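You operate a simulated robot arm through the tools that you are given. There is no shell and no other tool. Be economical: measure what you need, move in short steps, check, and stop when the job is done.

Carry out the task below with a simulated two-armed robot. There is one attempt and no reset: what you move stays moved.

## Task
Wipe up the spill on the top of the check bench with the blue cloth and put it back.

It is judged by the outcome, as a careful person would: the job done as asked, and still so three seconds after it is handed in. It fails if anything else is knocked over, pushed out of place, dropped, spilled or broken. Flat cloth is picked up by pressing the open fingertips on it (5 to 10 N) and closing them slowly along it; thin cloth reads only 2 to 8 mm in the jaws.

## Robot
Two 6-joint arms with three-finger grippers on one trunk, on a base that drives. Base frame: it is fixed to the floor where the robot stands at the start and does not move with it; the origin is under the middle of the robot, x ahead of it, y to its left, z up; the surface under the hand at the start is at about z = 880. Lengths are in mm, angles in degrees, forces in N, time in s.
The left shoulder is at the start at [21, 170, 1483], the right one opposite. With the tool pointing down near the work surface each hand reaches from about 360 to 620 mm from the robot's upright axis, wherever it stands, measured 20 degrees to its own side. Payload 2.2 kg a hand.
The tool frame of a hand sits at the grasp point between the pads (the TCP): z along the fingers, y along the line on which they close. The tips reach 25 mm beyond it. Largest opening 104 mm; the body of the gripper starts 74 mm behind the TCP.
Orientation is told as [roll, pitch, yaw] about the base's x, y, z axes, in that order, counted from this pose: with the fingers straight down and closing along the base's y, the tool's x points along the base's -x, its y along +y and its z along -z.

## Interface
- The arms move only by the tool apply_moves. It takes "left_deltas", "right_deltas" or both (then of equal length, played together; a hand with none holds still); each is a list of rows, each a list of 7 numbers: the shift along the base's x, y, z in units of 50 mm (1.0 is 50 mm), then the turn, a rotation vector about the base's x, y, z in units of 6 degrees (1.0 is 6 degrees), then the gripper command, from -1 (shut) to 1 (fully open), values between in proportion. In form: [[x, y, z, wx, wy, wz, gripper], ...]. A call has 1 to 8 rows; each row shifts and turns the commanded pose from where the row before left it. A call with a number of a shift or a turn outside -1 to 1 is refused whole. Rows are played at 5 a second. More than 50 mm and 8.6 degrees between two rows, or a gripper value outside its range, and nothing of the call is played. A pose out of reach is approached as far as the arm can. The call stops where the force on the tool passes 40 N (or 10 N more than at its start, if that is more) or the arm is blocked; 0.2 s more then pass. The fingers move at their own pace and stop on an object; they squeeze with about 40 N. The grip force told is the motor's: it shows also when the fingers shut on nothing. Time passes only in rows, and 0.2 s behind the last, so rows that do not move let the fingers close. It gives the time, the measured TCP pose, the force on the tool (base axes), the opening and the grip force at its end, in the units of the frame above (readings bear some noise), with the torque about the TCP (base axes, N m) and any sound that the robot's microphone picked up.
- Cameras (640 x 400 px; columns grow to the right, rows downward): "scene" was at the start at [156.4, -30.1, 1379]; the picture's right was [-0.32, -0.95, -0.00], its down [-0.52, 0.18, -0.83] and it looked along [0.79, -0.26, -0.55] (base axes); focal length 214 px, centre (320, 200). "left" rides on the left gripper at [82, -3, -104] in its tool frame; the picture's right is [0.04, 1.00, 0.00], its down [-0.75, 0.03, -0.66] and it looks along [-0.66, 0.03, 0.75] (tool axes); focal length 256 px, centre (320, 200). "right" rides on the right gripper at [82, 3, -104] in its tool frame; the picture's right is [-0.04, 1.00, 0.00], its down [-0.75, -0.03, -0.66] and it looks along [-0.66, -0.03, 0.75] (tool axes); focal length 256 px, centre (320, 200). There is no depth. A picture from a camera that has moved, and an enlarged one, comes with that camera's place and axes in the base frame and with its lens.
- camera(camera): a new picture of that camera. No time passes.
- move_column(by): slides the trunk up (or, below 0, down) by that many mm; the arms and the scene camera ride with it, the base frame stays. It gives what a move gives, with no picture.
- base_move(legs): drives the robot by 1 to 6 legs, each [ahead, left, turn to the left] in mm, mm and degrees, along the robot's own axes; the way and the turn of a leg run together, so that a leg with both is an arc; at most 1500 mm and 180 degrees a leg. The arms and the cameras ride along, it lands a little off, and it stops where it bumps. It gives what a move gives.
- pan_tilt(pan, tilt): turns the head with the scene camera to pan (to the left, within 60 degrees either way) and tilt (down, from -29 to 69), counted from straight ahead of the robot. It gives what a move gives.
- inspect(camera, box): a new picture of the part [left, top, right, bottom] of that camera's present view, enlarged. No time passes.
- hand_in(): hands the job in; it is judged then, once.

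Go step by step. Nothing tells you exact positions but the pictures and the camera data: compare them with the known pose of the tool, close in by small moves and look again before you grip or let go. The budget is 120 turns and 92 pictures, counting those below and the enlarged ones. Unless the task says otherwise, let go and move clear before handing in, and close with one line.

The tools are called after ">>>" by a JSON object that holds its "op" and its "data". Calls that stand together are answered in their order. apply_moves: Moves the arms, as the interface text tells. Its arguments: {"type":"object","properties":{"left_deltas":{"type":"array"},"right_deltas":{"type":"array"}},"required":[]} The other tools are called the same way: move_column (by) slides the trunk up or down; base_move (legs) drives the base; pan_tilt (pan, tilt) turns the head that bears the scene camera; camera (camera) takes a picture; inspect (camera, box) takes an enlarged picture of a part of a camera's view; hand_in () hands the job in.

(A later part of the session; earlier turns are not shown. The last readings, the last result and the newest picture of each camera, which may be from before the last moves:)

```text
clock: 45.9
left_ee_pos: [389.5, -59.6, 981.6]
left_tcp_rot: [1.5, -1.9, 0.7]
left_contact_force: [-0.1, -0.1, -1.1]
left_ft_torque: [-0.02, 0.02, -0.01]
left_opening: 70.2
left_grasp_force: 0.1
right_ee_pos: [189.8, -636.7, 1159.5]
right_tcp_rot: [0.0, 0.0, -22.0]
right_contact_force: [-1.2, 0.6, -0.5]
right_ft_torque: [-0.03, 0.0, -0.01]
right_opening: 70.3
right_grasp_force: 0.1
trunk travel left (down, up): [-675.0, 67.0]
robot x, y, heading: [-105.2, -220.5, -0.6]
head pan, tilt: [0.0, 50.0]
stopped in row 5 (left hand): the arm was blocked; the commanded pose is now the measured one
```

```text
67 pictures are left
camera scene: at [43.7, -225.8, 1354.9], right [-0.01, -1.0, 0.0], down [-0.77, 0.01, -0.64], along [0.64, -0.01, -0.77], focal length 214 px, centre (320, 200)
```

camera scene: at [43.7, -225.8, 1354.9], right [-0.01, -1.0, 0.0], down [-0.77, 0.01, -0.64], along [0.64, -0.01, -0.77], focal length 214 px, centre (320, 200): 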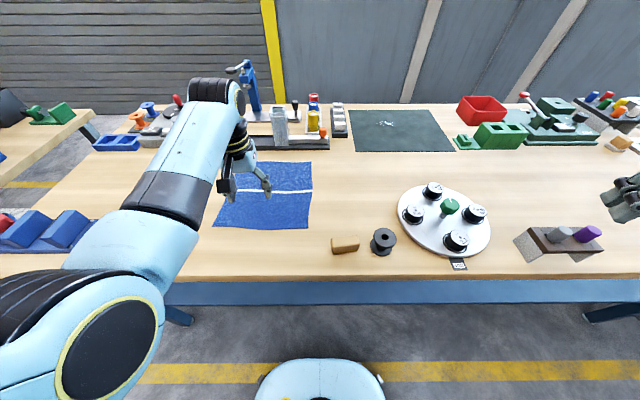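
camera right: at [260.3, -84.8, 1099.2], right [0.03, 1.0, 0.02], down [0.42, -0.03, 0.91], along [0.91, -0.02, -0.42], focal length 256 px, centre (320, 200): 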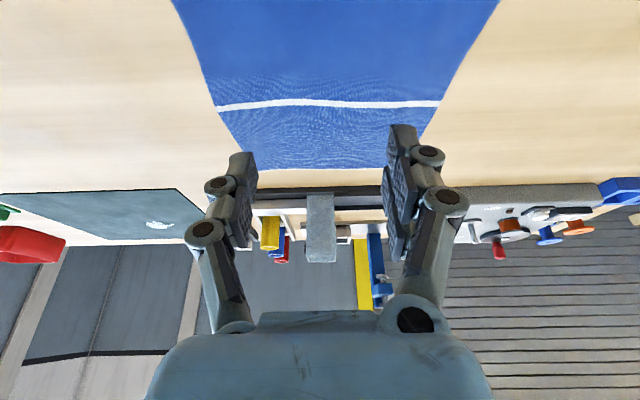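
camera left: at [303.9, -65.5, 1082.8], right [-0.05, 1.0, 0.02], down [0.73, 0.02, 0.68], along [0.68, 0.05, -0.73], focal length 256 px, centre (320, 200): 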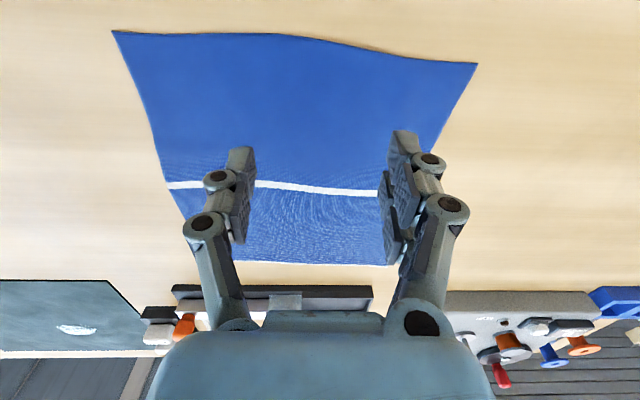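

The left arm met some block, likely its low elbow near the bench front. I'll raise the hand, back the robot 90 mm so the arm is more extended, and come in again.

>>> {"op": "apply_moves", "data": {"left_deltas": [[0.3, 0, 0.6, 0, 0, 0, 0.35], [0.3, 0, 0.4, -0.25, 0.3, -0.1, 0.35], [0, 0, 0, 0, 0, 0, 0.35]]}}

>>> {"op": "base_move", "data": {"legs": [[-90, 0, 0.5]]}}

>>> {"op": "pan_tilt", "data": {"pan": 40, "tilt": 55}}

>>> {"op": "camera", "data": {"camera": "scene"}}

```text
clock: 46.7
left_ee_pos: [417.1, -61.8, 1031.8]
left_tcp_rot: [-0.2, 0.0, 0.1]
left_contact_force: [-0.4, 0.0, 0.0]
left_ft_torque: [0.02, -0.02, 0.01]
left_opening: 70.5
left_grasp_force: 0.0
right_ee_pos: [190.0, -637.3, 1160.0]
right_tcp_rot: [0.2, -0.1, -22.1]
right_contact_force: [0.5, 0.1, 0.7]
right_ft_torque: [0.01, -0.03, 0.0]
right_opening: 70.1
right_grasp_force: 0.1
trunk travel left (down, up): [-675.0, 67.0]
robot x, y, heading: [-106.1, -222.0, -0.3]
head pan, tilt: [0.0, 50.0]
```

```text
clock: 47.9
left_ee_pos: [323.3, -54.4, 1032.2]
left_tcp_rot: [-0.2, -0.1, 0.7]
left_contact_force: [-0.8, 0.1, 0.0]
left_ft_torque: [0.03, -0.04, -0.02]
left_opening: 70.0
left_grasp_force: 0.1
right_ee_pos: [101.5, -633.9, 1158.9]
right_tcp_rot: [0.1, 0.0, -21.4]
right_contact_force: [0.1, 0.3, 0.3]
right_ft_torque: [0.04, -0.02, 0.03]
right_opening: 70.1
right_grasp_force: 0.1
trunk travel left (down, up): [-675.0, 67.0]
robot x, y, heading: [-198.6, -220.9, 0.3]
head pan, tilt: [0.0, 50.0]
```

```text
clock: 48.9
left_ee_pos: [324.7, -55.7, 1032.2]
left_tcp_rot: [0.0, 0.0, 0.7]
left_contact_force: [0.6, 0.2, 0.4]
left_ft_torque: [-0.02, -0.01, 0.01]
left_opening: 70.1
left_grasp_force: 0.0
right_ee_pos: [104.1, -633.7, 1158.9]
right_tcp_rot: [0.0, 0.0, -21.5]
right_contact_force: [1.2, 0.5, -0.7]
right_ft_torque: [0.02, 0.03, -0.01]
right_opening: 70.4
right_grasp_force: 0.0
trunk travel left (down, up): [-675.0, 67.0]
robot x, y, heading: [-198.1, -221.9, 0.0]
head pan, tilt: [40.0, 55.0]
```

```text
66 pictures are left
camera scene: at [-69.6, -177.8, 1348.5], right [0.64, -0.76, 0.0], down [-0.63, -0.53, -0.57], along [0.44, 0.37, -0.82], focal length 214 px, centre (320, 200)
```

scene: 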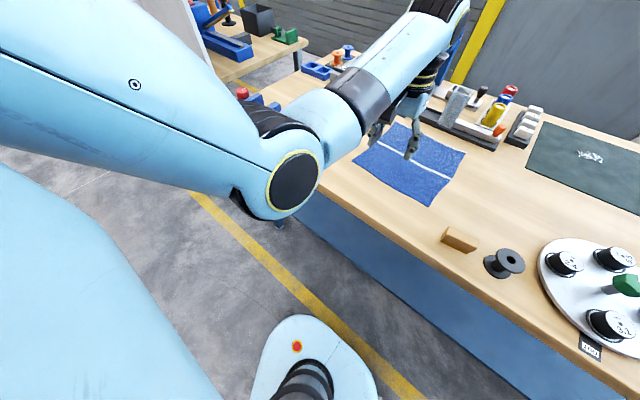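

There's clearance now between elbow and bench. I'll move over the near edge and descend in stages.

>>> {"op": "apply_moves", "data": {"left_deltas": [[0.45, -0.2, 0, 0, 0, 0, 0.35], [0.45, -0.2, 0, 0, 0, 0, 0.35], [0.05, 0, -0.6, 0, 0, 0, 0.35], [0, 0, -0.6, 0, 0, 0, 0.35], [0, 0, -0.4, 0, 0, 0, 0.35], [0, 0, 0, 0, 0, 0, 0.35]]}}

>>> {"op": "camera", "data": {"camera": "left"}}

>>> {"op": "camera", "data": {"camera": "scene"}}

```text
clock: 50.3
left_ee_pos: [372.6, -75.1, 952.1]
left_tcp_rot: [-0.2, 0.0, 0.7]
left_contact_force: [0.1, 0.5, -0.5]
left_ft_torque: [0.01, 0.02, -0.01]
left_opening: 70.1
left_grasp_force: 0.0
right_ee_pos: [103.3, -633.0, 1160.0]
right_tcp_rot: [0.1, 0.0, -21.3]
right_contact_force: [0.3, 0.5, 0.1]
right_ft_torque: [-0.01, 0.02, -0.02]
right_opening: 70.2
right_grasp_force: 0.0
trunk travel left (down, up): [-675.0, 67.0]
robot x, y, heading: [-194.1, -222.8, 0.1]
head pan, tilt: [40.0, 55.0]
```

```text
65 pictures are left
camera left: at [289.9, -78.3, 1056.4], right [-0.05, 1.0, 0.0], down [0.75, 0.04, 0.66], along [0.66, 0.03, -0.75], focal length 256 px, centre (320, 200)
```

left: 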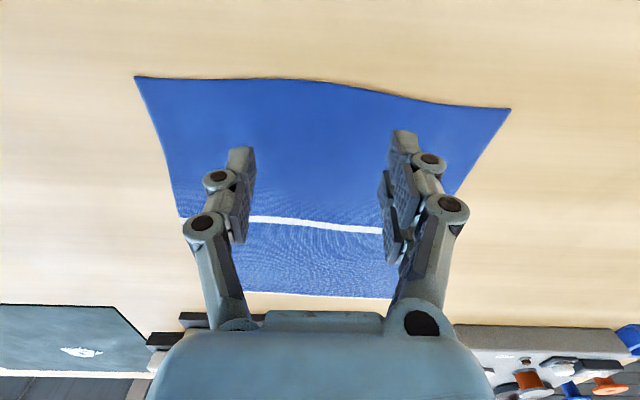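

```text
64 pictures are left
camera scene: at [-69.5, -177.8, 1348.4], right [0.65, -0.76, 0.0], down [-0.63, -0.53, -0.57], along [0.44, 0.37, -0.82], focal length 214 px, centre (320, 200)
```

scene: 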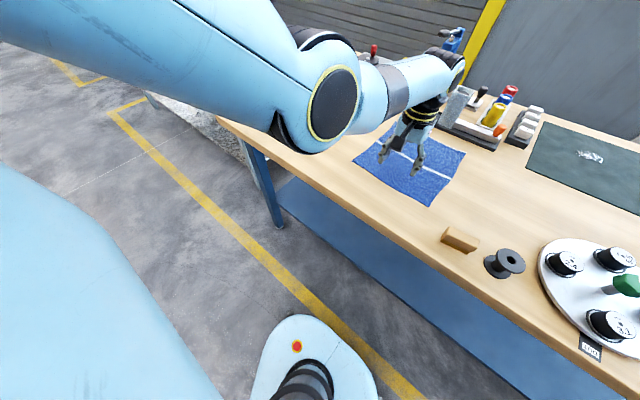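

The hand is centred at the near edge. I'll descend to contact with small steps.

>>> {"op": "apply_moves", "data": {"left_deltas": [[-0.1, 0, -0.4, 0, 0, 0, 0.35], [0, 0, -0.3, 0, 0, 0, 0.35], [0, 0, -0.12, 0, 0, 0, 0.35], [0, 0, -0.06, 0, 0, 0, 0.35], [0, 0, 0, 0, 0, 0, 0.35]]}}

```text
clock: 51.5
left_ee_pos: [366.1, -75.8, 908.8]
left_tcp_rot: [0.0, 0.0, 0.7]
left_contact_force: [-0.1, 0.7, 0.6]
left_ft_torque: [-0.02, 0.04, 0.0]
left_opening: 70.1
left_grasp_force: 0.2
right_ee_pos: [104.2, -633.3, 1158.7]
right_tcp_rot: [0.2, 0.0, -21.5]
right_contact_force: [0.0, -0.4, 0.7]
right_ft_torque: [-0.03, -0.01, -0.02]
right_opening: 70.4
right_grasp_force: 0.0
trunk travel left (down, up): [-675.0, 67.0]
robot x, y, heading: [-196.6, -220.8, 0.4]
head pan, tilt: [40.0, 55.0]
```

>>> {"op": "apply_moves", "data": {"left_deltas": [[0, 0, -0.04, 0, 0, 0, 0.35], [0, 0, -0.03, 0, 0, 0, 0.35], [0, 0, 0, 0, 0, 0, 0.35]]}}

```text
clock: 52.3
left_ee_pos: [367.2, -74.5, 905.3]
left_tcp_rot: [-0.1, -0.1, 0.7]
left_contact_force: [-1.8, -0.6, 4.4]
left_ft_torque: [0.18, 0.05, 0.03]
left_opening: 70.6
left_grasp_force: 0.1
right_ee_pos: [102.5, -633.1, 1158.9]
right_tcp_rot: [0.2, 0.0, -21.5]
right_contact_force: [-0.9, -0.3, 0.1]
right_ft_torque: [-0.01, -0.01, -0.02]
right_opening: 70.2
right_grasp_force: 0.1
trunk travel left (down, up): [-675.0, 67.0]
robot x, y, heading: [-195.9, -226.4, 0.5]
head pan, tilt: [40.0, 55.0]
```

Contact at 4.4 N; I'll press a touch more and close slowly.

>>> {"op": "apply_moves", "data": {"left_deltas": [[0, 0, -0.03, 0, 0, 0, 0.35], [0, 0, 0, 0, 0, 0, 0.18], [0, 0, 0, 0, 0, 0, 0.0], [0, 0, 0, 0, 0, 0, -0.2], [0, 0, 0, 0, 0, 0, -0.4], [0, 0, 0, 0, 0, 0, -0.6], [0, 0, 0, 0, 0, 0, -0.8], [0, 0, 0, 0, 0, 0, -1]]}}

>>> {"op": "camera", "data": {"camera": "left"}}

```text
clock: 54.1
left_ee_pos: [366.2, -75.8, 907.0]
left_tcp_rot: [-0.1, -0.2, 0.7]
left_contact_force: [-0.4, -1.5, 35.9]
left_ft_torque: [-0.04, 0.15, -0.02]
left_opening: 4.0
left_grasp_force: 33.1
right_ee_pos: [100.5, -635.2, 1159.8]
right_tcp_rot: [0.1, -0.1, -21.5]
right_contact_force: [-0.2, 0.5, -0.2]
right_ft_torque: [0.01, 0.0, -0.03]
right_opening: 70.5
right_grasp_force: 0.1
trunk travel left (down, up): [-675.0, 67.0]
robot x, y, heading: [-198.1, -224.8, 0.1]
head pan, tilt: [40.0, 55.0]
```

```text
63 pictures are left
camera left: at [284.3, -79.4, 1010.1], right [-0.05, 1.0, 0.0], down [0.75, 0.04, 0.66], along [0.66, 0.03, -0.75], focal length 256 px, centre (320, 200)
```

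left: 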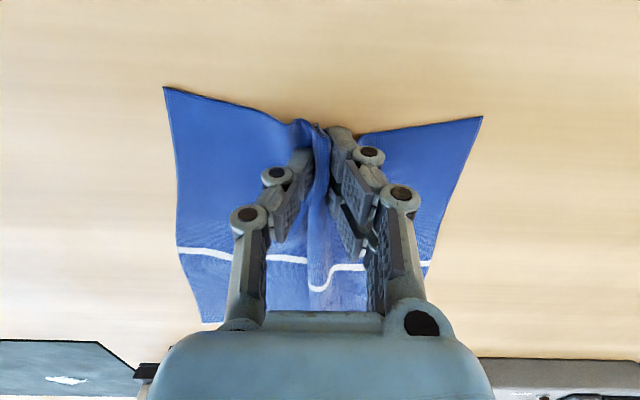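

The cloth is pinched in a neat pleat (4 mm). I'll lift and check it holds.

>>> {"op": "apply_moves", "data": {"left_deltas": [[0, 0, 0.6, 0, 0, 0, -1], [0, 0, 0.8, 0, 0, 0, -1], [0.2, 0, 0.9, 0, 0, 0, -1], [0.2, 0, 0.9, 0, 0, 0, -1], [0.2, 0, 0.9, 0, 0, 0, -1], [0.2, 0, 0.9, 0, 0, 0, -1], [0.2, 0, 0.9, 0, 0, 0, -1], [0, 0, 0, 0, 0, 0, -1]]}}

>>> {"op": "camera", "data": {"camera": "scene"}}

```text
clock: 55.9
left_ee_pos: [417.3, -75.4, 1195.0]
left_tcp_rot: [-0.3, 0.0, 0.8]
left_contact_force: [0.5, -0.6, -0.1]
left_ft_torque: [0.02, 0.0, -0.03]
left_opening: 3.8
left_grasp_force: 32.7
right_ee_pos: [103.5, -633.9, 1160.0]
right_tcp_rot: [0.1, 0.0, -21.4]
right_contact_force: [0.8, -0.6, 0.2]
right_ft_torque: [0.01, -0.02, -0.01]
right_opening: 70.2
right_grasp_force: 0.1
trunk travel left (down, up): [-675.0, 67.0]
robot x, y, heading: [-197.3, -225.9, 0.1]
head pan, tilt: [40.0, 55.0]
```

```text
62 pictures are left
camera scene: at [-69.1, -177.7, 1348.4], right [0.65, -0.76, 0.0], down [-0.63, -0.53, -0.57], along [0.44, 0.37, -0.82], focal length 214 px, centre (320, 200)
```

scene: 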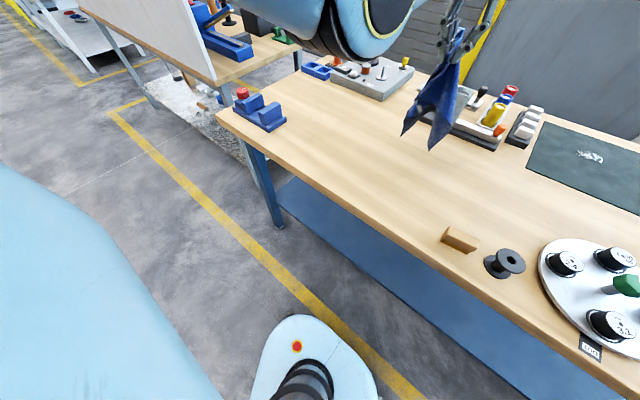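

The cloth is held and hangs freely. Next I'll raise it well clear, then drive right so the left shoulder faces the puddle.

>>> {"op": "apply_moves", "data": {"left_deltas": [[0.3, 0, 0.6, 0, 0, 0, -1], [0.3, 0, 0.6, 0, 0, 0, -1], [0, 0, 0, 0, 0, 0, -1]]}}

>>> {"op": "move_column", "data": {"by": 60}}

>>> {"op": "base_move", "data": {"legs": [[0, -447, 0]]}}

>>> {"op": "pan_tilt", "data": {"pan": 0, "tilt": 60}}

>>> {"op": "camera", "data": {"camera": "scene"}}

```text
clock: 56.7
left_ee_pos: [447.4, -76.5, 1258.3]
left_tcp_rot: [-0.1, 0.0, 0.7]
left_contact_force: [1.2, -0.2, 0.7]
left_ft_torque: [0.01, -0.01, 0.0]
left_opening: 3.9
left_grasp_force: 32.5
right_ee_pos: [102.9, -632.4, 1158.6]
right_tcp_rot: [0.1, 0.0, -21.4]
right_contact_force: [-0.4, -0.1, 0.3]
right_ft_torque: [0.01, -0.02, 0.02]
right_opening: 70.2
right_grasp_force: 0.0
trunk travel left (down, up): [-675.0, 67.0]
robot x, y, heading: [-195.6, -222.1, 0.2]
head pan, tilt: [40.0, 55.0]
```

```text
clock: 57.7
left_ee_pos: [445.3, -74.6, 1318.0]
left_tcp_rot: [-0.2, 0.0, 0.8]
left_contact_force: [0.2, -0.6, -0.4]
left_ft_torque: [0.01, -0.01, 0.0]
left_opening: 4.0
left_grasp_force: 33.2
right_ee_pos: [103.0, -632.3, 1218.3]
right_tcp_rot: [0.1, 0.0, -21.4]
right_contact_force: [0.3, -1.1, -0.8]
right_ft_torque: [0.01, -0.01, 0.02]
right_opening: 70.0
right_grasp_force: 0.1
trunk travel left (down, up): [-735.0, 7.0]
robot x, y, heading: [-195.1, -224.1, 0.2]
head pan, tilt: [40.0, 55.0]
```

```text
clock: 60.5
left_ee_pos: [447.9, -527.1, 1316.9]
left_tcp_rot: [-0.1, -0.1, 0.6]
left_contact_force: [0.4, -0.6, -0.1]
left_ft_torque: [0.0, -0.01, 0.0]
left_opening: 3.4
left_grasp_force: 32.8
right_ee_pos: [106.7, -1084.8, 1219.2]
right_tcp_rot: [0.0, 0.1, -21.5]
right_contact_force: [0.1, 0.0, -0.8]
right_ft_torque: [0.0, 0.01, -0.01]
right_opening: 70.0
right_grasp_force: 0.1
trunk travel left (down, up): [-735.0, 7.0]
robot x, y, heading: [-196.4, -675.6, 0.2]
head pan, tilt: [40.0, 55.0]
```

```text
clock: 61.5
left_ee_pos: [448.8, -526.8, 1317.2]
left_tcp_rot: [-0.1, 0.1, 0.7]
left_contact_force: [-0.4, 0.5, -0.1]
left_ft_torque: [-0.03, 0.01, -0.01]
left_opening: 3.6
left_grasp_force: 32.7
right_ee_pos: [104.7, -1086.1, 1217.8]
right_tcp_rot: [0.1, 0.0, -21.3]
right_contact_force: [1.1, 0.4, 0.2]
right_ft_torque: [-0.01, -0.03, 0.05]
right_opening: 70.1
right_grasp_force: 0.1
trunk travel left (down, up): [-735.0, 7.0]
robot x, y, heading: [-192.7, -676.2, 0.2]
head pan, tilt: [0.0, 60.0]
```

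```text
61 pictures are left
camera scene: at [-56.5, -676.2, 1402.5], right [0.0, -1.0, 0.0], down [-0.87, 0.0, -0.5], along [0.5, 0.0, -0.87], focal length 214 px, centre (320, 200)
```

scene: 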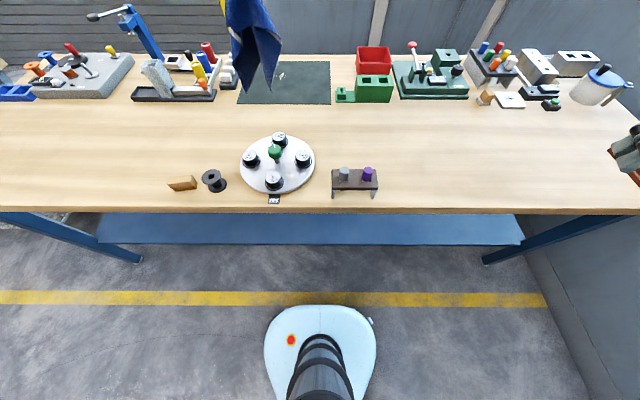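

Clear path ahead. I'll drive forward about 220 mm (base front stays short of the shelf), keeping the cloth high.

>>> {"op": "base_move", "data": {"legs": [[220, 0, 0]]}}

>>> {"op": "apply_moves", "data": {"left_deltas": [[0.5, 0.1, -0.3, 0, -1, 0, -1], [0.5, 0.1, -0.3, 0, -1, 0, -1], [0.5, 0.1, -0.3, 0, -1, 0, -1], [0.2, 0.1, -0.3, 0, -1, 0, -1], [0.2, 0, -0.3, 0, -1, 0, -1], [0.2, 0, -0.3, 0, -1, 0, -1], [0, 0, 0, 0, 0, 0, -1]]}}

>>> {"op": "camera", "data": {"camera": "scene"}}

>>> {"op": "camera", "data": {"camera": "left"}}

```text
clock: 63.2
left_ee_pos: [669.4, -526.0, 1317.1]
left_tcp_rot: [-0.1, 0.0, 0.8]
left_contact_force: [-0.7, 0.5, 0.1]
left_ft_torque: [0.04, 0.0, -0.02]
left_opening: 3.8
left_grasp_force: 33.1
right_ee_pos: [326.3, -1085.4, 1218.3]
right_tcp_rot: [0.2, 0.0, -21.4]
right_contact_force: [0.6, -0.3, 0.2]
right_ft_torque: [-0.01, 0.02, 0.0]
right_opening: 70.5
right_grasp_force: 0.0
trunk travel left (down, up): [-735.0, 7.0]
robot x, y, heading: [26.5, -678.0, 0.1]
head pan, tilt: [0.0, 60.0]
```

```text
clock: 64.8
left_ee_pos: [774.7, -504.8, 1227.7]
left_tcp_rot: [-0.6, -36.1, 1.0]
left_contact_force: [0.4, 0.2, 0.1]
left_ft_torque: [-0.01, 0.0, -0.01]
left_opening: 3.3
left_grasp_force: 32.7
right_ee_pos: [326.7, -1085.9, 1219.4]
right_tcp_rot: [0.3, 0.0, -21.4]
right_contact_force: [0.0, 0.1, -0.1]
right_ft_torque: [0.0, 0.0, 0.0]
right_opening: 70.4
right_grasp_force: 0.2
trunk travel left (down, up): [-735.0, 7.0]
robot x, y, heading: [26.1, -672.9, 0.2]
head pan, tilt: [0.0, 60.0]
```

```text
60 pictures are left
camera scene: at [164.5, -675.5, 1402.5], right [0.0, -1.0, 0.0], down [-0.87, 0.0, -0.5], along [0.5, 0.0, -0.87], focal length 214 px, centre (320, 200)
```

scene: 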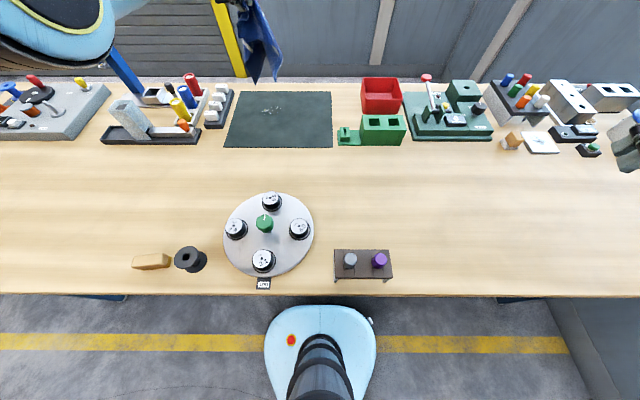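

```text
59 pictures are left
camera left: at [648.2, -508.4, 1264.0], right [-0.04, 1.0, -0.03], down [0.22, 0.04, 0.97], along [0.97, 0.03, -0.22], focal length 256 px, centre (320, 200)
```

left: 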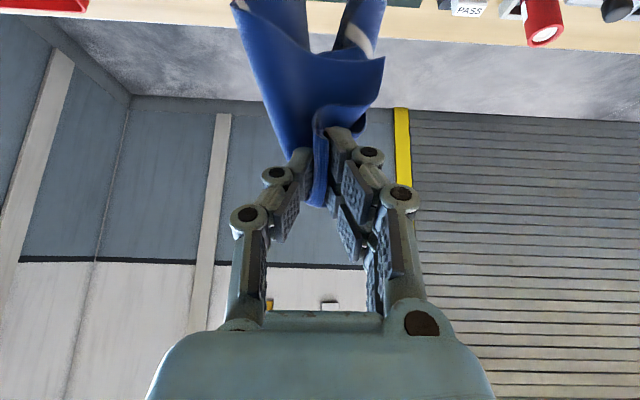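

The puddle again computes to (850, -498). I'll zoom for its extent before wiping.

>>> {"op": "inspect", "data": {"camera": "scene", "box": [220, 80, 340, 155]}}

```text
5.33 times, centred on (280, 118) of scene
camera zoom: at [164.5, -675.5, 1402.5], right [0.0, -1.0, 0.0], down [-0.87, 0.0, -0.5], along [0.5, 0.0, -0.87], focal length 1144 px, centre (533, 640)
```

zoom: 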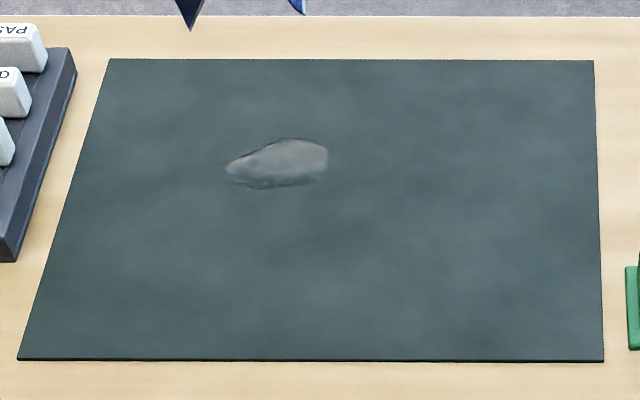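

The puddle spans x 818–873, y -536 to -464. I'll bring the cloth over it and lower toward the mat.

>>> {"op": "apply_moves", "data": {"left_deltas": [[0.4, 0, -0.6, 0, -1, 0, -1], [0.4, 0.1, -0.6, 0, 0, 0, -1], [0.3, 0, -0.8, 0, 0, 0, -1], [0, 0, -0.8, 0, 0, 0, -1], [0, 0, -0.8, 0, 0, 0, -1], [0, 0, -0.8, 0, 0, 0, -1], [0, 0, -0.6, 0, 0, 0, -1], [0, 0, 0, 0, 0, 0, -1]]}}

>>> {"op": "camera", "data": {"camera": "left"}}

>>> {"op": "camera", "data": {"camera": "scene"}}

```text
clock: 66.6
left_ee_pos: [745.6, -500.5, 1034.4]
left_tcp_rot: [-0.7, -42.1, 1.0]
left_contact_force: [0.2, -0.5, 1.0]
left_ft_torque: [-0.02, 0.02, 0.0]
left_opening: 3.6
left_grasp_force: 32.1
left hand out of reach, approached as far as the arm can: row 2, 3, 4, 5, 6, 7
right_ee_pos: [326.7, -1083.4, 1219.7]
right_tcp_rot: [0.1, -0.1, -21.4]
right_contact_force: [0.7, -0.4, -0.2]
right_ft_torque: [0.0, 0.02, 0.04]
right_opening: 70.3
right_grasp_force: 0.0
trunk travel left (down, up): [-735.0, 7.0]
robot x, y, heading: [26.2, -674.0, 0.3]
head pan, tilt: [0.0, 60.0]
```

```text
57 pictures are left
camera left: at [616.0, -502.8, 1057.4], right [-0.04, 1.0, -0.04], down [0.12, 0.04, 0.99], along [0.99, 0.03, -0.12], focal length 256 px, centre (320, 200)
```

left: 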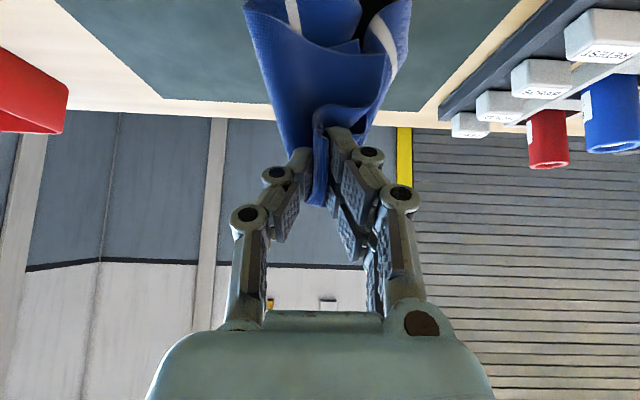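

```text
56 pictures are left
camera scene: at [164.5, -675.5, 1402.5], right [0.0, -1.0, 0.0], down [-0.87, 0.0, -0.5], along [0.5, 0.0, -0.87], focal length 214 px, centre (320, 200)
```

scene: 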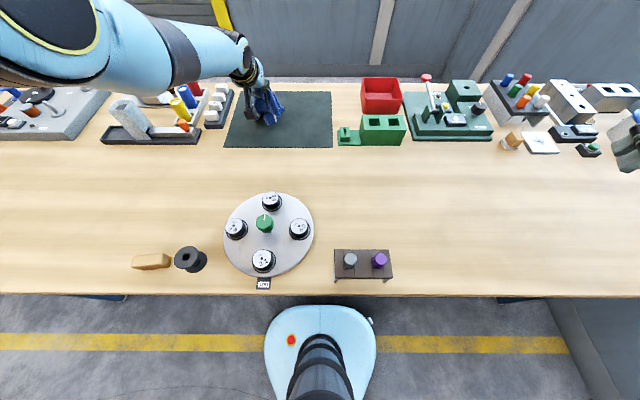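

The arm is out of reach at this height; turning the robot about 30° right brings the left shoulder closer to the puddle. I'll raise and retract the cloth first, then turn.

>>> {"op": "apply_moves", "data": {"left_deltas": [[-0.2, 0, 0.9, 0, 0, 0, -1], [-0.2, 0, 0.9, 0, 0, 0, -1], [-0.2, 0, 0.9, 0, 1, 0, -1], [-0.2, 0, 0.9, 0, 1, 0, -1], [-0.3, 0, 0.9, 0, 1, 0, -1], [-0.3, 0, 0.9, 0, 1, 0, -1], [0, 0, 0.7, 0, 0, 0, -1], [0, 0, 0, 0, 0, 0, -1]]}}

>>> {"op": "base_move", "data": {"legs": [[0, 35, 0], [0, 0, -30]]}}

>>> {"op": "pan_tilt", "data": {"pan": 30, "tilt": 45}}

>>> {"op": "camera", "data": {"camera": "scene"}}

```text
clock: 68.4
left_ee_pos: [675.7, -499.1, 1340.2]
left_tcp_rot: [-0.4, -17.9, 0.9]
left_contact_force: [-0.2, 1.0, 0.2]
left_ft_torque: [0.0, 0.01, 0.01]
left_opening: 3.8
left_grasp_force: 32.2
right_ee_pos: [326.7, -1085.4, 1219.1]
right_tcp_rot: [0.1, -0.1, -21.4]
right_contact_force: [0.2, 0.1, -0.9]
right_ft_torque: [0.02, -0.01, 0.03]
right_opening: 70.3
right_grasp_force: 0.0
trunk travel left (down, up): [-735.0, 7.0]
robot x, y, heading: [28.6, -675.9, 0.2]
head pan, tilt: [0.0, 60.0]
```

```text
clock: 70.8
left_ee_pos: [675.6, -818.4, 1341.2]
left_tcp_rot: [-0.4, -17.9, -29.7]
left_contact_force: [-0.3, 0.1, 0.0]
left_ft_torque: [0.03, -0.01, 0.03]
left_opening: 3.7
left_grasp_force: 32.4
right_ee_pos: [76.6, -1145.5, 1218.2]
right_tcp_rot: [0.1, -0.1, -51.8]
right_contact_force: [0.4, 0.0, 0.5]
right_ft_torque: [0.02, 0.02, 0.01]
right_opening: 70.2
right_grasp_force: 0.1
trunk travel left (down, up): [-735.0, 7.0]
robot x, y, heading: [25.6, -638.8, -30.0]
head pan, tilt: [0.0, 60.0]
```

```text
clock: 71.7
left_ee_pos: [675.6, -817.1, 1341.4]
left_tcp_rot: [-0.3, -17.9, -29.6]
left_contact_force: [-0.8, 0.7, 0.3]
left_ft_torque: [0.0, 0.03, 0.06]
left_opening: 3.6
left_grasp_force: 32.2
right_ee_pos: [76.9, -1145.2, 1219.6]
right_tcp_rot: [0.1, 0.0, -51.8]
right_contact_force: [-0.1, -0.7, -0.2]
right_ft_torque: [0.01, 0.0, 0.02]
right_opening: 70.1
right_grasp_force: 0.0
trunk travel left (down, up): [-735.0, 7.0]
robot x, y, heading: [26.2, -642.7, -30.4]
head pan, tilt: [30.0, 45.0]
```

```text
55 pictures are left
camera scene: at [169.6, -676.7, 1421.9], right [0.0, -1.0, 0.0], down [-0.71, 0.0, -0.71], along [0.71, 0.0, -0.71], focal length 214 px, centre (320, 200)
```

scene: 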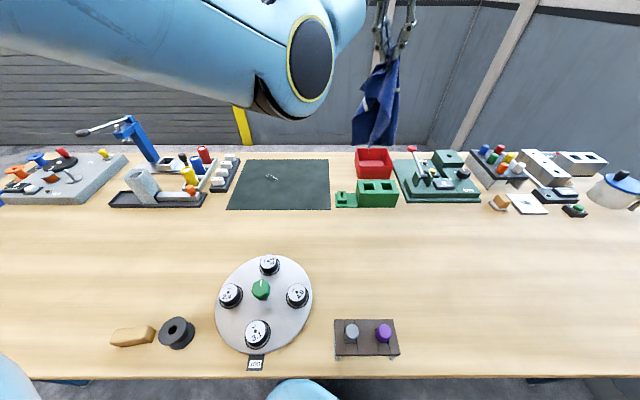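

The hand is clear. I'll swing it back left over the mat, squaring the tool, high above everything.

>>> {"op": "apply_moves", "data": {"left_deltas": [[0, 0.8, 0, 0, 0, 0.62, -1], [0, 0.8, 0, 0, 0, 0.62, -1], [0, 0.8, 0, 0, 0, 0.62, -1], [0, 0.8, 0, 0, 0, 0.62, -1], [0, 0.8, 0, 0, 0, 0.62, -1], [0, 0.8, 0, 0, 0, 0.62, -1], [0, 0.8, 0, 0, 0, 0.62, -1], [0, 0.75, 0, 0, 0, 0.62, -1]]}}

```text
clock: 73.5
left_ee_pos: [711.4, -511.5, 1306.2]
left_tcp_rot: [-0.5, -18.0, 0.2]
left_contact_force: [0.1, 1.3, -0.4]
left_ft_torque: [-0.01, 0.0, -0.04]
left_opening: 3.3
left_grasp_force: 33.0
left hand out of reach, approached as far as the arm can: row 2, 3, 4, 5, 6
right_ee_pos: [76.8, -1143.4, 1219.2]
right_tcp_rot: [0.0, -0.1, -51.8]
right_contact_force: [-0.1, 0.4, 0.3]
right_ft_torque: [0.01, 0.0, -0.01]
right_opening: 70.3
right_grasp_force: 0.2
trunk travel left (down, up): [-735.0, 7.0]
robot x, y, heading: [25.3, -640.5, -30.3]
head pan, tilt: [30.0, 45.0]
```

Now over the mat. I'll extend forward over the puddle with more tilt, then lower the trunk.

>>> {"op": "apply_moves", "data": {"left_deltas": [[0.6, 0.05, 0, 0, -1, 0, -1], [0.6, 0.05, 0, 0, -1, 0, -1], [0.6, 0.05, 0, 0, -1, 0, -1], [0.6, 0.05, 0, 0, -1, 0, -1], [0, 0, 0, 0, 0, 0, -1]]}}

>>> {"op": "move_column", "data": {"by": -140}}

>>> {"op": "pan_tilt", "data": {"pan": 45, "tilt": 35}}

>>> {"op": "camera", "data": {"camera": "scene"}}

```text
clock: 74.7
left_ee_pos: [833.7, -503.5, 1308.0]
left_tcp_rot: [-0.4, -42.0, 0.2]
left_contact_force: [0.4, 0.1, 0.2]
left_ft_torque: [0.0, 0.03, -0.05]
left_opening: 3.7
left_grasp_force: 32.8
right_ee_pos: [75.8, -1145.2, 1219.0]
right_tcp_rot: [0.2, 0.1, -51.8]
right_contact_force: [0.2, 0.1, 0.0]
right_ft_torque: [0.02, -0.03, -0.01]
right_opening: 70.2
right_grasp_force: 0.2
trunk travel left (down, up): [-735.0, 7.0]
robot x, y, heading: [28.2, -640.9, -30.3]
head pan, tilt: [30.0, 45.0]
```

```text
clock: 76.4
left_ee_pos: [832.9, -504.3, 1168.1]
left_tcp_rot: [-0.5, -42.0, 0.1]
left_contact_force: [-0.1, 0.2, 0.3]
left_ft_torque: [0.01, 0.05, -0.03]
left_opening: 3.4
left_grasp_force: 32.5
right_ee_pos: [77.4, -1145.3, 1079.6]
right_tcp_rot: [0.0, 0.0, -51.9]
right_contact_force: [0.2, 0.4, -0.4]
right_ft_torque: [0.01, -0.01, 0.02]
right_opening: 70.1
right_grasp_force: 0.0
trunk travel left (down, up): [-595.0, 147.0]
robot x, y, heading: [28.1, -637.8, -30.1]
head pan, tilt: [30.0, 45.0]
```

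```text
clock: 77.2
left_ee_pos: [833.8, -504.2, 1167.9]
left_tcp_rot: [-0.4, -42.1, 0.2]
left_contact_force: [-0.2, -0.3, -1.0]
left_ft_torque: [0.01, 0.01, -0.04]
left_opening: 3.4
left_grasp_force: 32.4
right_ee_pos: [77.6, -1145.5, 1078.6]
right_tcp_rot: [0.1, -0.1, -51.9]
right_contact_force: [-0.4, -0.8, 0.2]
right_ft_torque: [0.01, 0.0, 0.03]
right_opening: 70.3
right_grasp_force: 0.0
trunk travel left (down, up): [-595.0, 147.0]
robot x, y, heading: [28.3, -641.9, -30.1]
head pan, tilt: [45.0, 35.0]
```

```text
54 pictures are left
camera scene: at [173.8, -654.1, 1296.4], right [0.25, -0.97, 0.0], down [-0.56, -0.15, -0.82], along [0.79, 0.21, -0.57], focal length 214 px, centre (320, 200)
```

scene: 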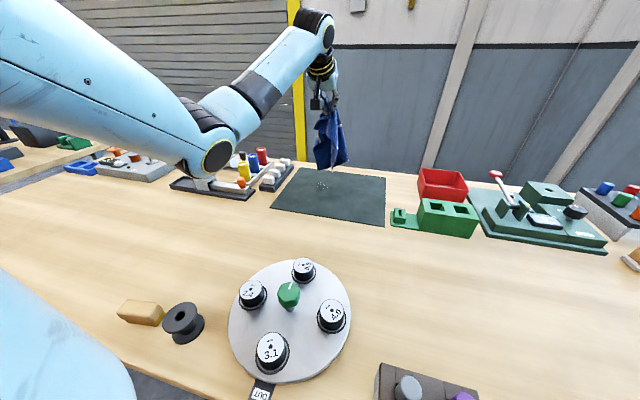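

The cloth hangs over the puddle with the arm clear of fixtures. I'll lower the hand in stages.

>>> {"op": "apply_moves", "data": {"left_deltas": [[0, 0.08, -0.8, 0, 0, 0, -1], [0, 0, -0.8, 0, 0, 0, -1], [0, 0, -0.8, 0, 0, 0, -1], [0, 0, -0.8, 0, 0, 0, -1], [0, 0, -0.6, 0, 0, 0, -1], [0, 0, 0, 0, 0, 0, -1]]}}

>>> {"op": "camera", "data": {"camera": "scene"}}

>>> {"op": "camera", "data": {"camera": "left"}}

```text
clock: 78.5
left_ee_pos: [833.3, -500.2, 974.6]
left_tcp_rot: [-0.5, -42.1, 0.2]
left_contact_force: [-0.6, 0.1, -0.3]
left_ft_torque: [-0.01, -0.04, -0.05]
left_opening: 3.7
left_grasp_force: 32.7
right_ee_pos: [76.7, -1145.1, 1080.1]
right_tcp_rot: [0.1, 0.0, -51.7]
right_contact_force: [-1.1, -0.3, 0.5]
right_ft_torque: [-0.02, -0.02, 0.03]
right_opening: 70.3
right_grasp_force: 0.0
trunk travel left (down, up): [-595.0, 147.0]
robot x, y, heading: [25.2, -637.3, -30.2]
head pan, tilt: [45.0, 35.0]
```

```text
53 pictures are left
camera scene: at [173.6, -653.9, 1296.5], right [0.26, -0.97, 0.0], down [-0.55, -0.15, -0.82], along [0.79, 0.21, -0.57], focal length 214 px, centre (320, 200)
```

scene: 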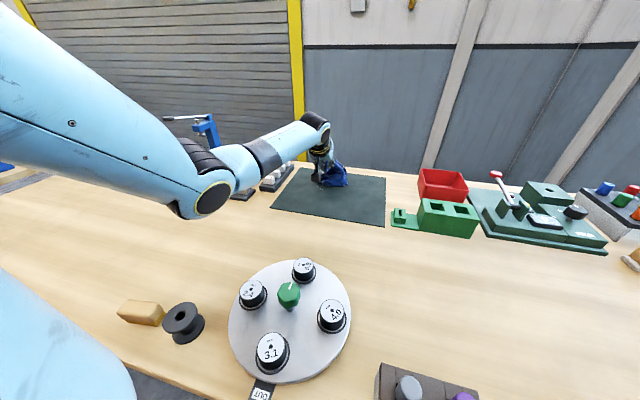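

```text
52 pictures are left
camera left: at [703.4, -502.1, 998.7], right [-0.03, 1.0, -0.03], down [0.12, 0.04, 0.99], along [0.99, 0.02, -0.12], focal length 256 px, centre (320, 200)
```

left: 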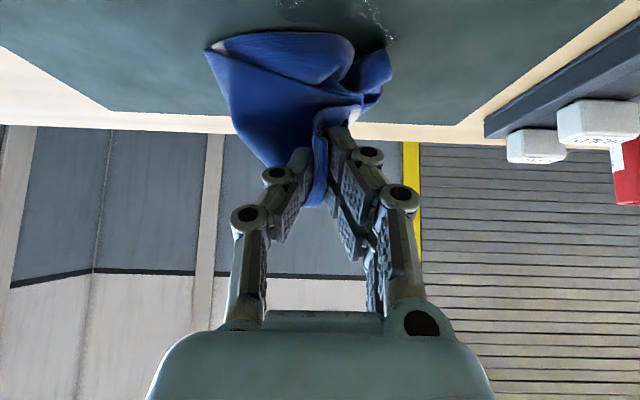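

The cloth is bunching on the puddle. I'll press down gently until a few newtons.

>>> {"op": "apply_moves", "data": {"left_deltas": [[0, 0, -0.5, 0, 0, 0, -1], [0, 0, -0.3, 0, 0, 0, -1], [0, 0, -0.2, 0, 0, 0, -1], [0, 0, -0.1, 0, 0, 0, -1], [0, 0, 0, 0, 0, 0, -1]]}}

```text
clock: 79.8
left_ee_pos: [832.7, -498.9, 921.8]
left_tcp_rot: [-0.5, -42.0, 0.2]
left_contact_force: [-0.2, -0.3, -0.1]
left_ft_torque: [0.03, -0.01, -0.03]
left_opening: 3.7
left_grasp_force: 32.5
right_ee_pos: [75.9, -1143.8, 1079.0]
right_tcp_rot: [0.1, 0.1, -51.8]
right_contact_force: [0.1, -0.1, -0.5]
right_ft_torque: [-0.03, 0.01, 0.01]
right_opening: 70.1
right_grasp_force: 0.1
trunk travel left (down, up): [-595.0, 147.0]
robot x, y, heading: [25.4, -637.8, -30.2]
head pan, tilt: [45.0, 35.0]
```

>>> {"op": "apply_moves", "data": {"left_deltas": [[0, 0, -0.1, 0, 0, 0, -1], [0, 0, -0.08, 0, 0, 0, -1], [0, 0, -0.06, 0, 0, 0, -1], [0, 0, -0.04, 0, 0, 0, -1], [0, 0, 0, 0, 0, 0, -1]]}}

```text
clock: 81.0
left_ee_pos: [832.5, -499.7, 915.4]
left_tcp_rot: [-0.6, -42.8, 0.1]
left_contact_force: [5.0, 5.5, 35.5]
left_ft_torque: [0.45, -0.28, -0.06]
left_opening: 3.5
left_grasp_force: 32.5
right_ee_pos: [74.6, -1144.6, 1080.6]
right_tcp_rot: [0.2, -0.1, -51.8]
right_contact_force: [-0.3, 0.2, 0.3]
right_ft_torque: [-0.01, -0.02, 0.0]
right_opening: 70.1
right_grasp_force: 0.0
trunk travel left (down, up): [-595.0, 147.0]
robot x, y, heading: [24.6, -637.1, -30.1]
head pan, tilt: [45.0, 35.0]
```

35 N is too firm; I'll ease up 5 mm and then wipe in short strokes across the puddle.

>>> {"op": "apply_moves", "data": {"left_deltas": [[0, 0, 0.1, 0, 0, 0, -1], [0, 0.4, 0, 0, 0, 0, -1], [0, 0.4, 0, 0, 0, 0, -1], [0, -0.4, 0, 0, 0, 0, -1], [0, -0.4, 0, 0, 0, 0, -1], [0, -0.4, 0, 0, 0, 0, -1], [0, -0.4, 0, 0, 0, 0, -1], [0, 0, 0, 0, 0, 0, -1]]}}

>>> {"op": "camera", "data": {"camera": "left"}}

>>> {"op": "camera", "data": {"camera": "scene"}}

```text
clock: 82.8
left_ee_pos: [832.2, -538.6, 915.9]
left_tcp_rot: [-0.5, -42.1, 0.2]
left_contact_force: [-4.7, 16.5, 19.7]
left_ft_torque: [0.7, 0.15, 0.02]
left_opening: 3.5
left_grasp_force: 32.1
right_ee_pos: [74.0, -1144.5, 1080.4]
right_tcp_rot: [0.3, -0.2, -51.8]
right_contact_force: [0.8, 0.3, -0.5]
right_ft_torque: [-0.01, 0.01, -0.03]
right_opening: 70.3
right_grasp_force: 0.1
trunk travel left (down, up): [-595.0, 147.0]
robot x, y, heading: [25.5, -638.6, -30.4]
head pan, tilt: [45.0, 35.0]
```

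```text
51 pictures are left
camera left: at [701.8, -539.8, 938.4], right [-0.03, 1.0, -0.03], down [0.12, 0.04, 0.99], along [0.99, 0.02, -0.12], focal length 256 px, centre (320, 200)
```

left: 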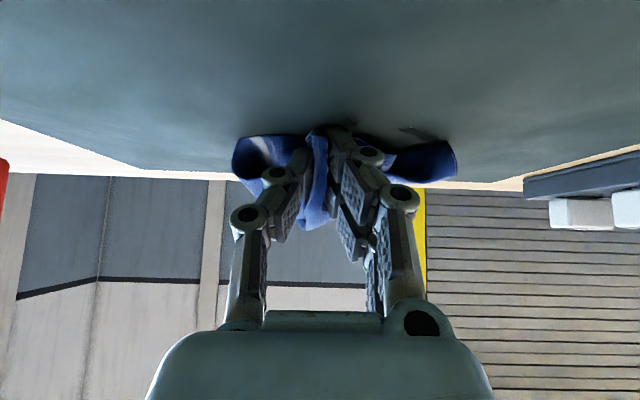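

```text
50 pictures are left
camera scene: at [170.7, -652.1, 1296.8], right [0.26, -0.97, 0.0], down [-0.55, -0.15, -0.82], along [0.79, 0.21, -0.57], focal length 214 px, centre (320, 200)
```

scene: 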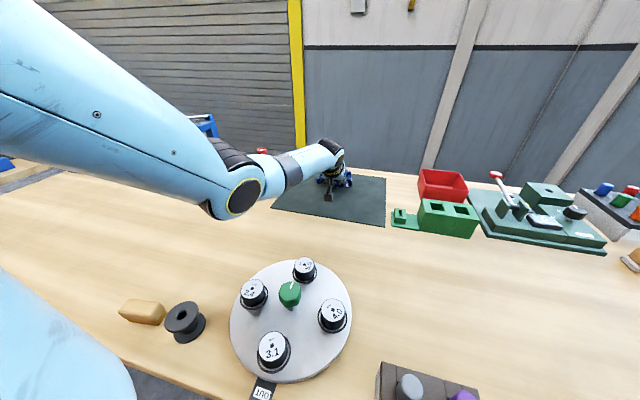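

Wiping works and the mat stays put; a small wet trace remains near (832, -490). I'll lighten slightly and continue with strokes at further x.

>>> {"op": "apply_moves", "data": {"left_deltas": [[0.4, 0, 0.04, 0, 0, 0, -1], [0, 0.5, 0, 0, 0, 0, -1], [0, 0.5, 0, 0, 0, 0, -1], [0, 0.6, 0, 0, 0, 0, -1], [0.4, 0, 0, 0, 0, 0, -1], [0, -0.6, 0, 0, 0, 0, -1], [0, -0.5, 0, 0, 0, 0, -1], [0, -0.5, 0, 0, 0, 0, -1]]}}

>>> {"op": "apply_moves", "data": {"left_deltas": [[-0.6, 0.2, 0, 0, 0, 0, -1], [-0.7, 0.2, 0, 0, 0, 0, -1], [0.7, 0.2, 0, 0, 0, 0, -1], [0.6, 0.1, 0, 0, 0, 0, -1], [-0.6, 0.2, 0, 0, 0, 0, -1], [-0.7, 0.2, 0, 0, 0, 0, -1], [0, -0.6, 0, 0, 0, 0, -1], [0, -0.5, 0, 0, 0, 0, -1]]}}

>>> {"op": "camera", "data": {"camera": "left"}}

```text
clock: 84.5
left_ee_pos: [873.4, -540.6, 917.3]
left_tcp_rot: [-0.3, -42.0, 0.1]
left_contact_force: [-0.6, 1.5, 0.9]
left_ft_torque: [0.0, -0.02, 0.01]
left_opening: 3.5
left_grasp_force: 32.7
right_ee_pos: [76.5, -1146.2, 1078.2]
right_tcp_rot: [0.1, 0.1, -51.8]
right_contact_force: [0.0, -0.6, -0.5]
right_ft_torque: [0.03, 0.04, 0.0]
right_opening: 70.1
right_grasp_force: 0.1
trunk travel left (down, up): [-595.0, 147.0]
robot x, y, heading: [23.0, -639.1, -30.1]
head pan, tilt: [45.0, 35.0]
```

```text
clock: 86.3
left_ee_pos: [806.9, -537.8, 915.7]
left_tcp_rot: [-0.4, -42.2, 0.2]
left_contact_force: [-2.2, 1.2, 5.9]
left_ft_torque: [0.07, 0.08, -0.02]
left_opening: 3.3
left_grasp_force: 32.5
right_ee_pos: [76.4, -1144.8, 1080.0]
right_tcp_rot: [0.2, 0.0, -51.8]
right_contact_force: [-1.4, 0.1, 0.1]
right_ft_torque: [0.0, -0.01, -0.01]
right_opening: 70.5
right_grasp_force: 0.1
trunk travel left (down, up): [-595.0, 147.0]
robot x, y, heading: [30.1, -642.4, -30.3]
head pan, tilt: [45.0, 35.0]
```

```text
49 pictures are left
camera left: at [676.5, -540.4, 938.7], right [-0.03, 1.0, -0.03], down [0.12, 0.04, 0.99], along [0.99, 0.02, -0.12], focal length 256 px, centre (320, 200)
```

left: 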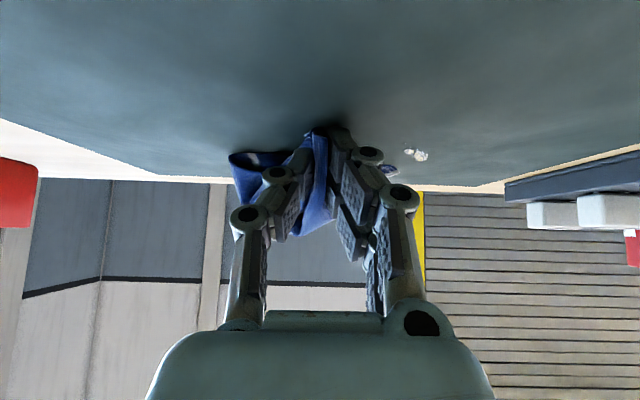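

One wet patch remains near (844, -474). I'll lift, shift over it, and wipe it with more strokes.

>>> {"op": "apply_moves", "data": {"left_deltas": [[0, 0.2, 0.8, 0, 0, 0, -1], [0.2, 0.5, 0.4, 0, 0, 0, -1], [0.2, 0.5, 0, 0, 0, 0, -1], [0, 0.2, -0.4, 0, 0, 0, -1], [0, 0, -0.6, 0, 0, 0, -1], [0, 0, -0.15, 0, 0, 0, -1], [0, 0, -0.05, 0, 0, 0, -1], [0, 0, 0, 0, 0, 0, -1]]}}

```text
clock: 88.2
left_ee_pos: [826.4, -469.6, 915.2]
left_tcp_rot: [-0.4, -42.1, 0.2]
left_contact_force: [-1.8, 2.0, 6.0]
left_ft_torque: [0.06, -0.01, 0.0]
left_opening: 3.2
left_grasp_force: 32.4
right_ee_pos: [76.0, -1145.3, 1079.3]
right_tcp_rot: [0.0, 0.0, -51.8]
right_contact_force: [-1.0, 0.4, -0.1]
right_ft_torque: [0.04, 0.0, -0.04]
right_opening: 70.3
right_grasp_force: 0.1
trunk travel left (down, up): [-595.0, 147.0]
robot x, y, heading: [26.1, -637.7, -30.2]
head pan, tilt: [45.0, 35.0]
```

>>> {"op": "apply_moves", "data": {"left_deltas": [[0, 0.3, -0.04, 0, 0, 0, -1], [0.3, -0.3, 0, 0, 0, 0, -1], [0.3, -0.3, 0, 0, 0, 0, -1], [-0.3, 0.3, 0, 0, 0, 0, -1], [-0.3, 0.4, 0, 0, 0, 0, -1], [0.6, 0, 0, 0, 0, 0, -1], [0, -0.5, 0, 0, 0, 0, -1], [-0.6, 0.2, 0, 0, 0, 0, -1]]}}

>>> {"op": "apply_moves", "data": {"left_deltas": [[-0.6, 0.1, 0, 0, 0, 0, -1], [0.6, -0.2, 0, 0, 0, 0, -1], [0.6, -0.2, 0, 0, 0, 0, -1], [0, 0, 0.6, 0, 0, 0, -1], [-0.2, -0.5, 0.8, 0, 0, 0, -1], [-0.4, -0.6, 0.6, 0, 0, 0, -1], [-0.6, -0.6, 0.5, 0, 0, 0, -1], [-0.6, -0.6, 0.4, 0, 0, 0, -1]]}}

>>> {"op": "camera", "data": {"camera": "left"}}

>>> {"op": "camera", "data": {"camera": "scene"}}

```text
clock: 90.0
left_ee_pos: [828.3, -468.0, 917.1]
left_tcp_rot: [-0.7, -42.4, 0.0]
left_contact_force: [12.6, -2.7, 14.2]
left_ft_torque: [0.08, -0.45, -0.09]
left_opening: 2.9
left_grasp_force: 32.0
right_ee_pos: [74.8, -1146.2, 1078.5]
right_tcp_rot: [0.1, -0.1, -51.9]
right_contact_force: [-0.8, 0.0, 0.3]
right_ft_torque: [-0.02, -0.01, 0.0]
right_opening: 70.0
right_grasp_force: 0.1
trunk travel left (down, up): [-595.0, 147.0]
robot x, y, heading: [32.0, -636.0, -30.2]
head pan, tilt: [45.0, 35.0]
```

```text
clock: 91.8
left_ee_pos: [767.3, -595.7, 1061.0]
left_tcp_rot: [-0.3, -42.0, 0.2]
left_contact_force: [-0.8, -0.2, 0.6]
left_ft_torque: [0.02, 0.02, 0.03]
left_opening: 2.8
left_grasp_force: 32.1
right_ee_pos: [77.6, -1145.7, 1079.0]
right_tcp_rot: [0.1, -0.1, -51.9]
right_contact_force: [-0.9, -0.5, 1.0]
right_ft_torque: [0.01, -0.04, -0.02]
right_opening: 70.4
right_grasp_force: 0.0
trunk travel left (down, up): [-595.0, 147.0]
robot x, y, heading: [24.7, -638.1, -29.9]
head pan, tilt: [45.0, 35.0]
```

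```text
48 pictures are left
camera left: at [636.6, -598.1, 1084.5], right [-0.03, 1.0, -0.03], down [0.12, 0.03, 0.99], along [0.99, 0.02, -0.12], focal length 256 px, centre (320, 200)
```

left: 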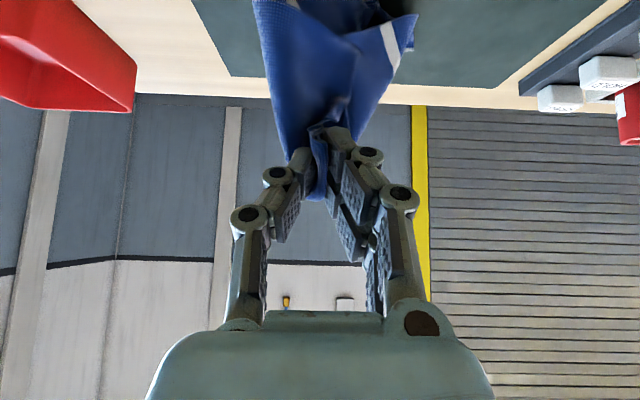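

```text
47 pictures are left
camera scene: at [173.1, -655.2, 1296.5], right [0.26, -0.97, 0.0], down [-0.55, -0.15, -0.82], along [0.79, 0.21, -0.57], focal length 214 px, centre (320, 200)
```

scene: 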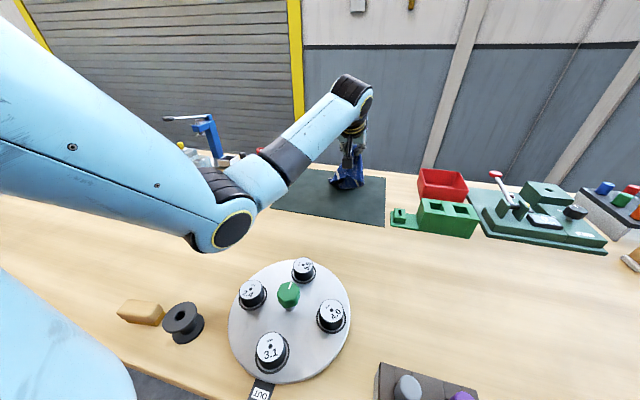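

I'll zoom in on the mat to see what is left.

>>> {"op": "inspect", "data": {"camera": "scene", "box": [256, 155, 400, 245]}}

>>> {"op": "inspect", "data": {"camera": "left", "box": [190, 0, 540, 220]}}

```text
4.44 times, centred on (328, 200) of scene
camera zoom: at [173.1, -655.2, 1296.5], right [0.26, -0.97, 0.0], down [-0.55, -0.15, -0.82], along [0.79, 0.21, -0.57], focal length 953 px, centre (284, 200)
```

zoom: 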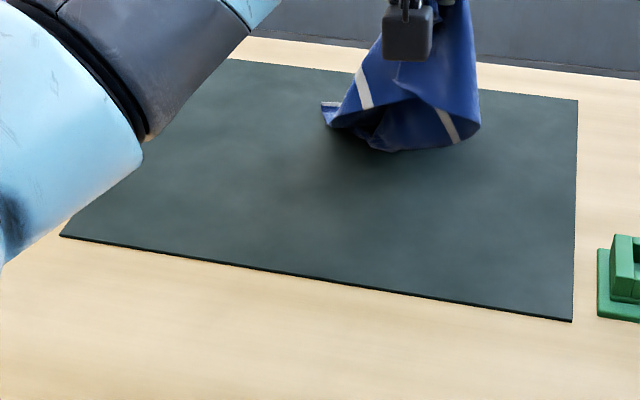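

```text
1.82 times, centred on (365, 110) of left
camera zoom: at [636.6, -598.1, 1084.5], right [-0.03, 1.0, -0.03], down [0.12, 0.03, 0.99], along [0.99, 0.02, -0.12], focal length 465 px, centre (238, 364)
```

zoom: 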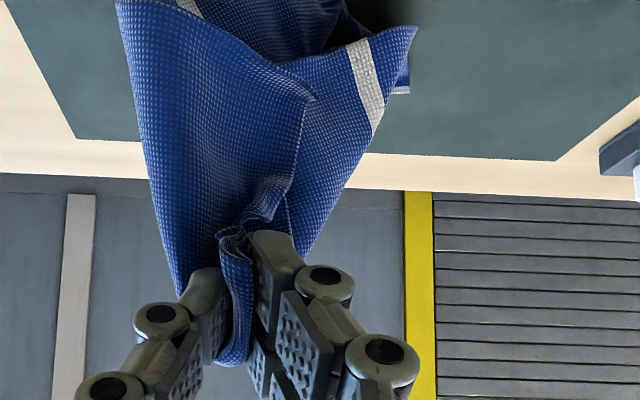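

The visible part looks clean; I'll lift higher and back to see the rest of the puddle area.

>>> {"op": "apply_moves", "data": {"left_deltas": [[-0.4, -0.3, 0.8, 0, 1, 0, -1], [-0.4, -0.3, 0.8, 0, 1, 0, -1], [-0.4, -0.3, 0.8, 0, 1, 0, -1], [-0.4, -0.3, 0.8, 0, 1, 0, -1], [0, 0, 0.8, 0, 0, 0, -1], [0, 0, 0, 0, 0, 0, -1]]}}

>>> {"op": "inspect", "data": {"camera": "scene", "box": [256, 155, 400, 245]}}

>>> {"op": "camera", "data": {"camera": "scene"}}

```text
clock: 93.2
left_ee_pos: [738.6, -675.4, 1223.2]
left_tcp_rot: [-0.4, -18.1, 0.1]
left_contact_force: [-0.9, 0.1, 0.3]
left_ft_torque: [-0.01, -0.03, 0.01]
left_opening: 3.0
left_grasp_force: 31.8
left hand out of reach, approached as far as the arm can: row 4, 5
right_ee_pos: [76.8, -1145.0, 1080.2]
right_tcp_rot: [0.1, 0.0, -51.8]
right_contact_force: [-0.5, 0.3, 0.3]
right_ft_torque: [-0.01, 0.05, 0.02]
right_opening: 69.8
right_grasp_force: 0.1
trunk travel left (down, up): [-595.0, 147.0]
robot x, y, heading: [27.2, -639.2, -30.2]
head pan, tilt: [45.0, 35.0]
```

```text
4.44 times, centred on (328, 200) of scene
camera zoom: at [173.7, -654.2, 1296.4], right [0.26, -0.97, 0.0], down [-0.55, -0.15, -0.82], along [0.79, 0.21, -0.57], focal length 953 px, centre (284, 200)
```

zoom: 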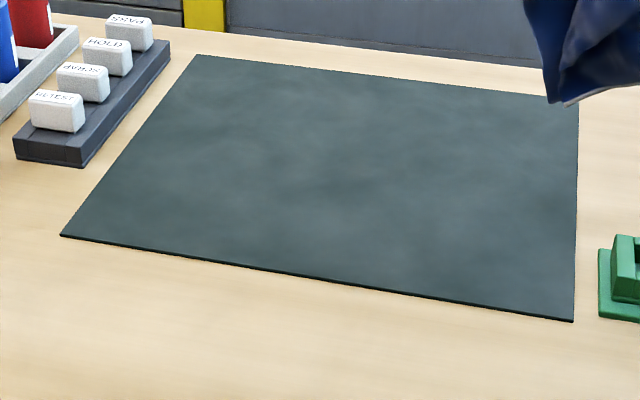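

```text
43 pictures are left
camera scene: at [173.7, -654.2, 1296.4], right [0.26, -0.97, 0.0], down [-0.55, -0.15, -0.82], along [0.79, 0.21, -0.57], focal length 214 px, centre (320, 200)
```

scene: 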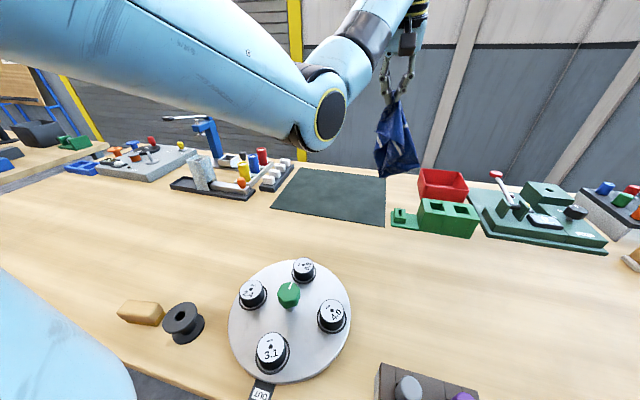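

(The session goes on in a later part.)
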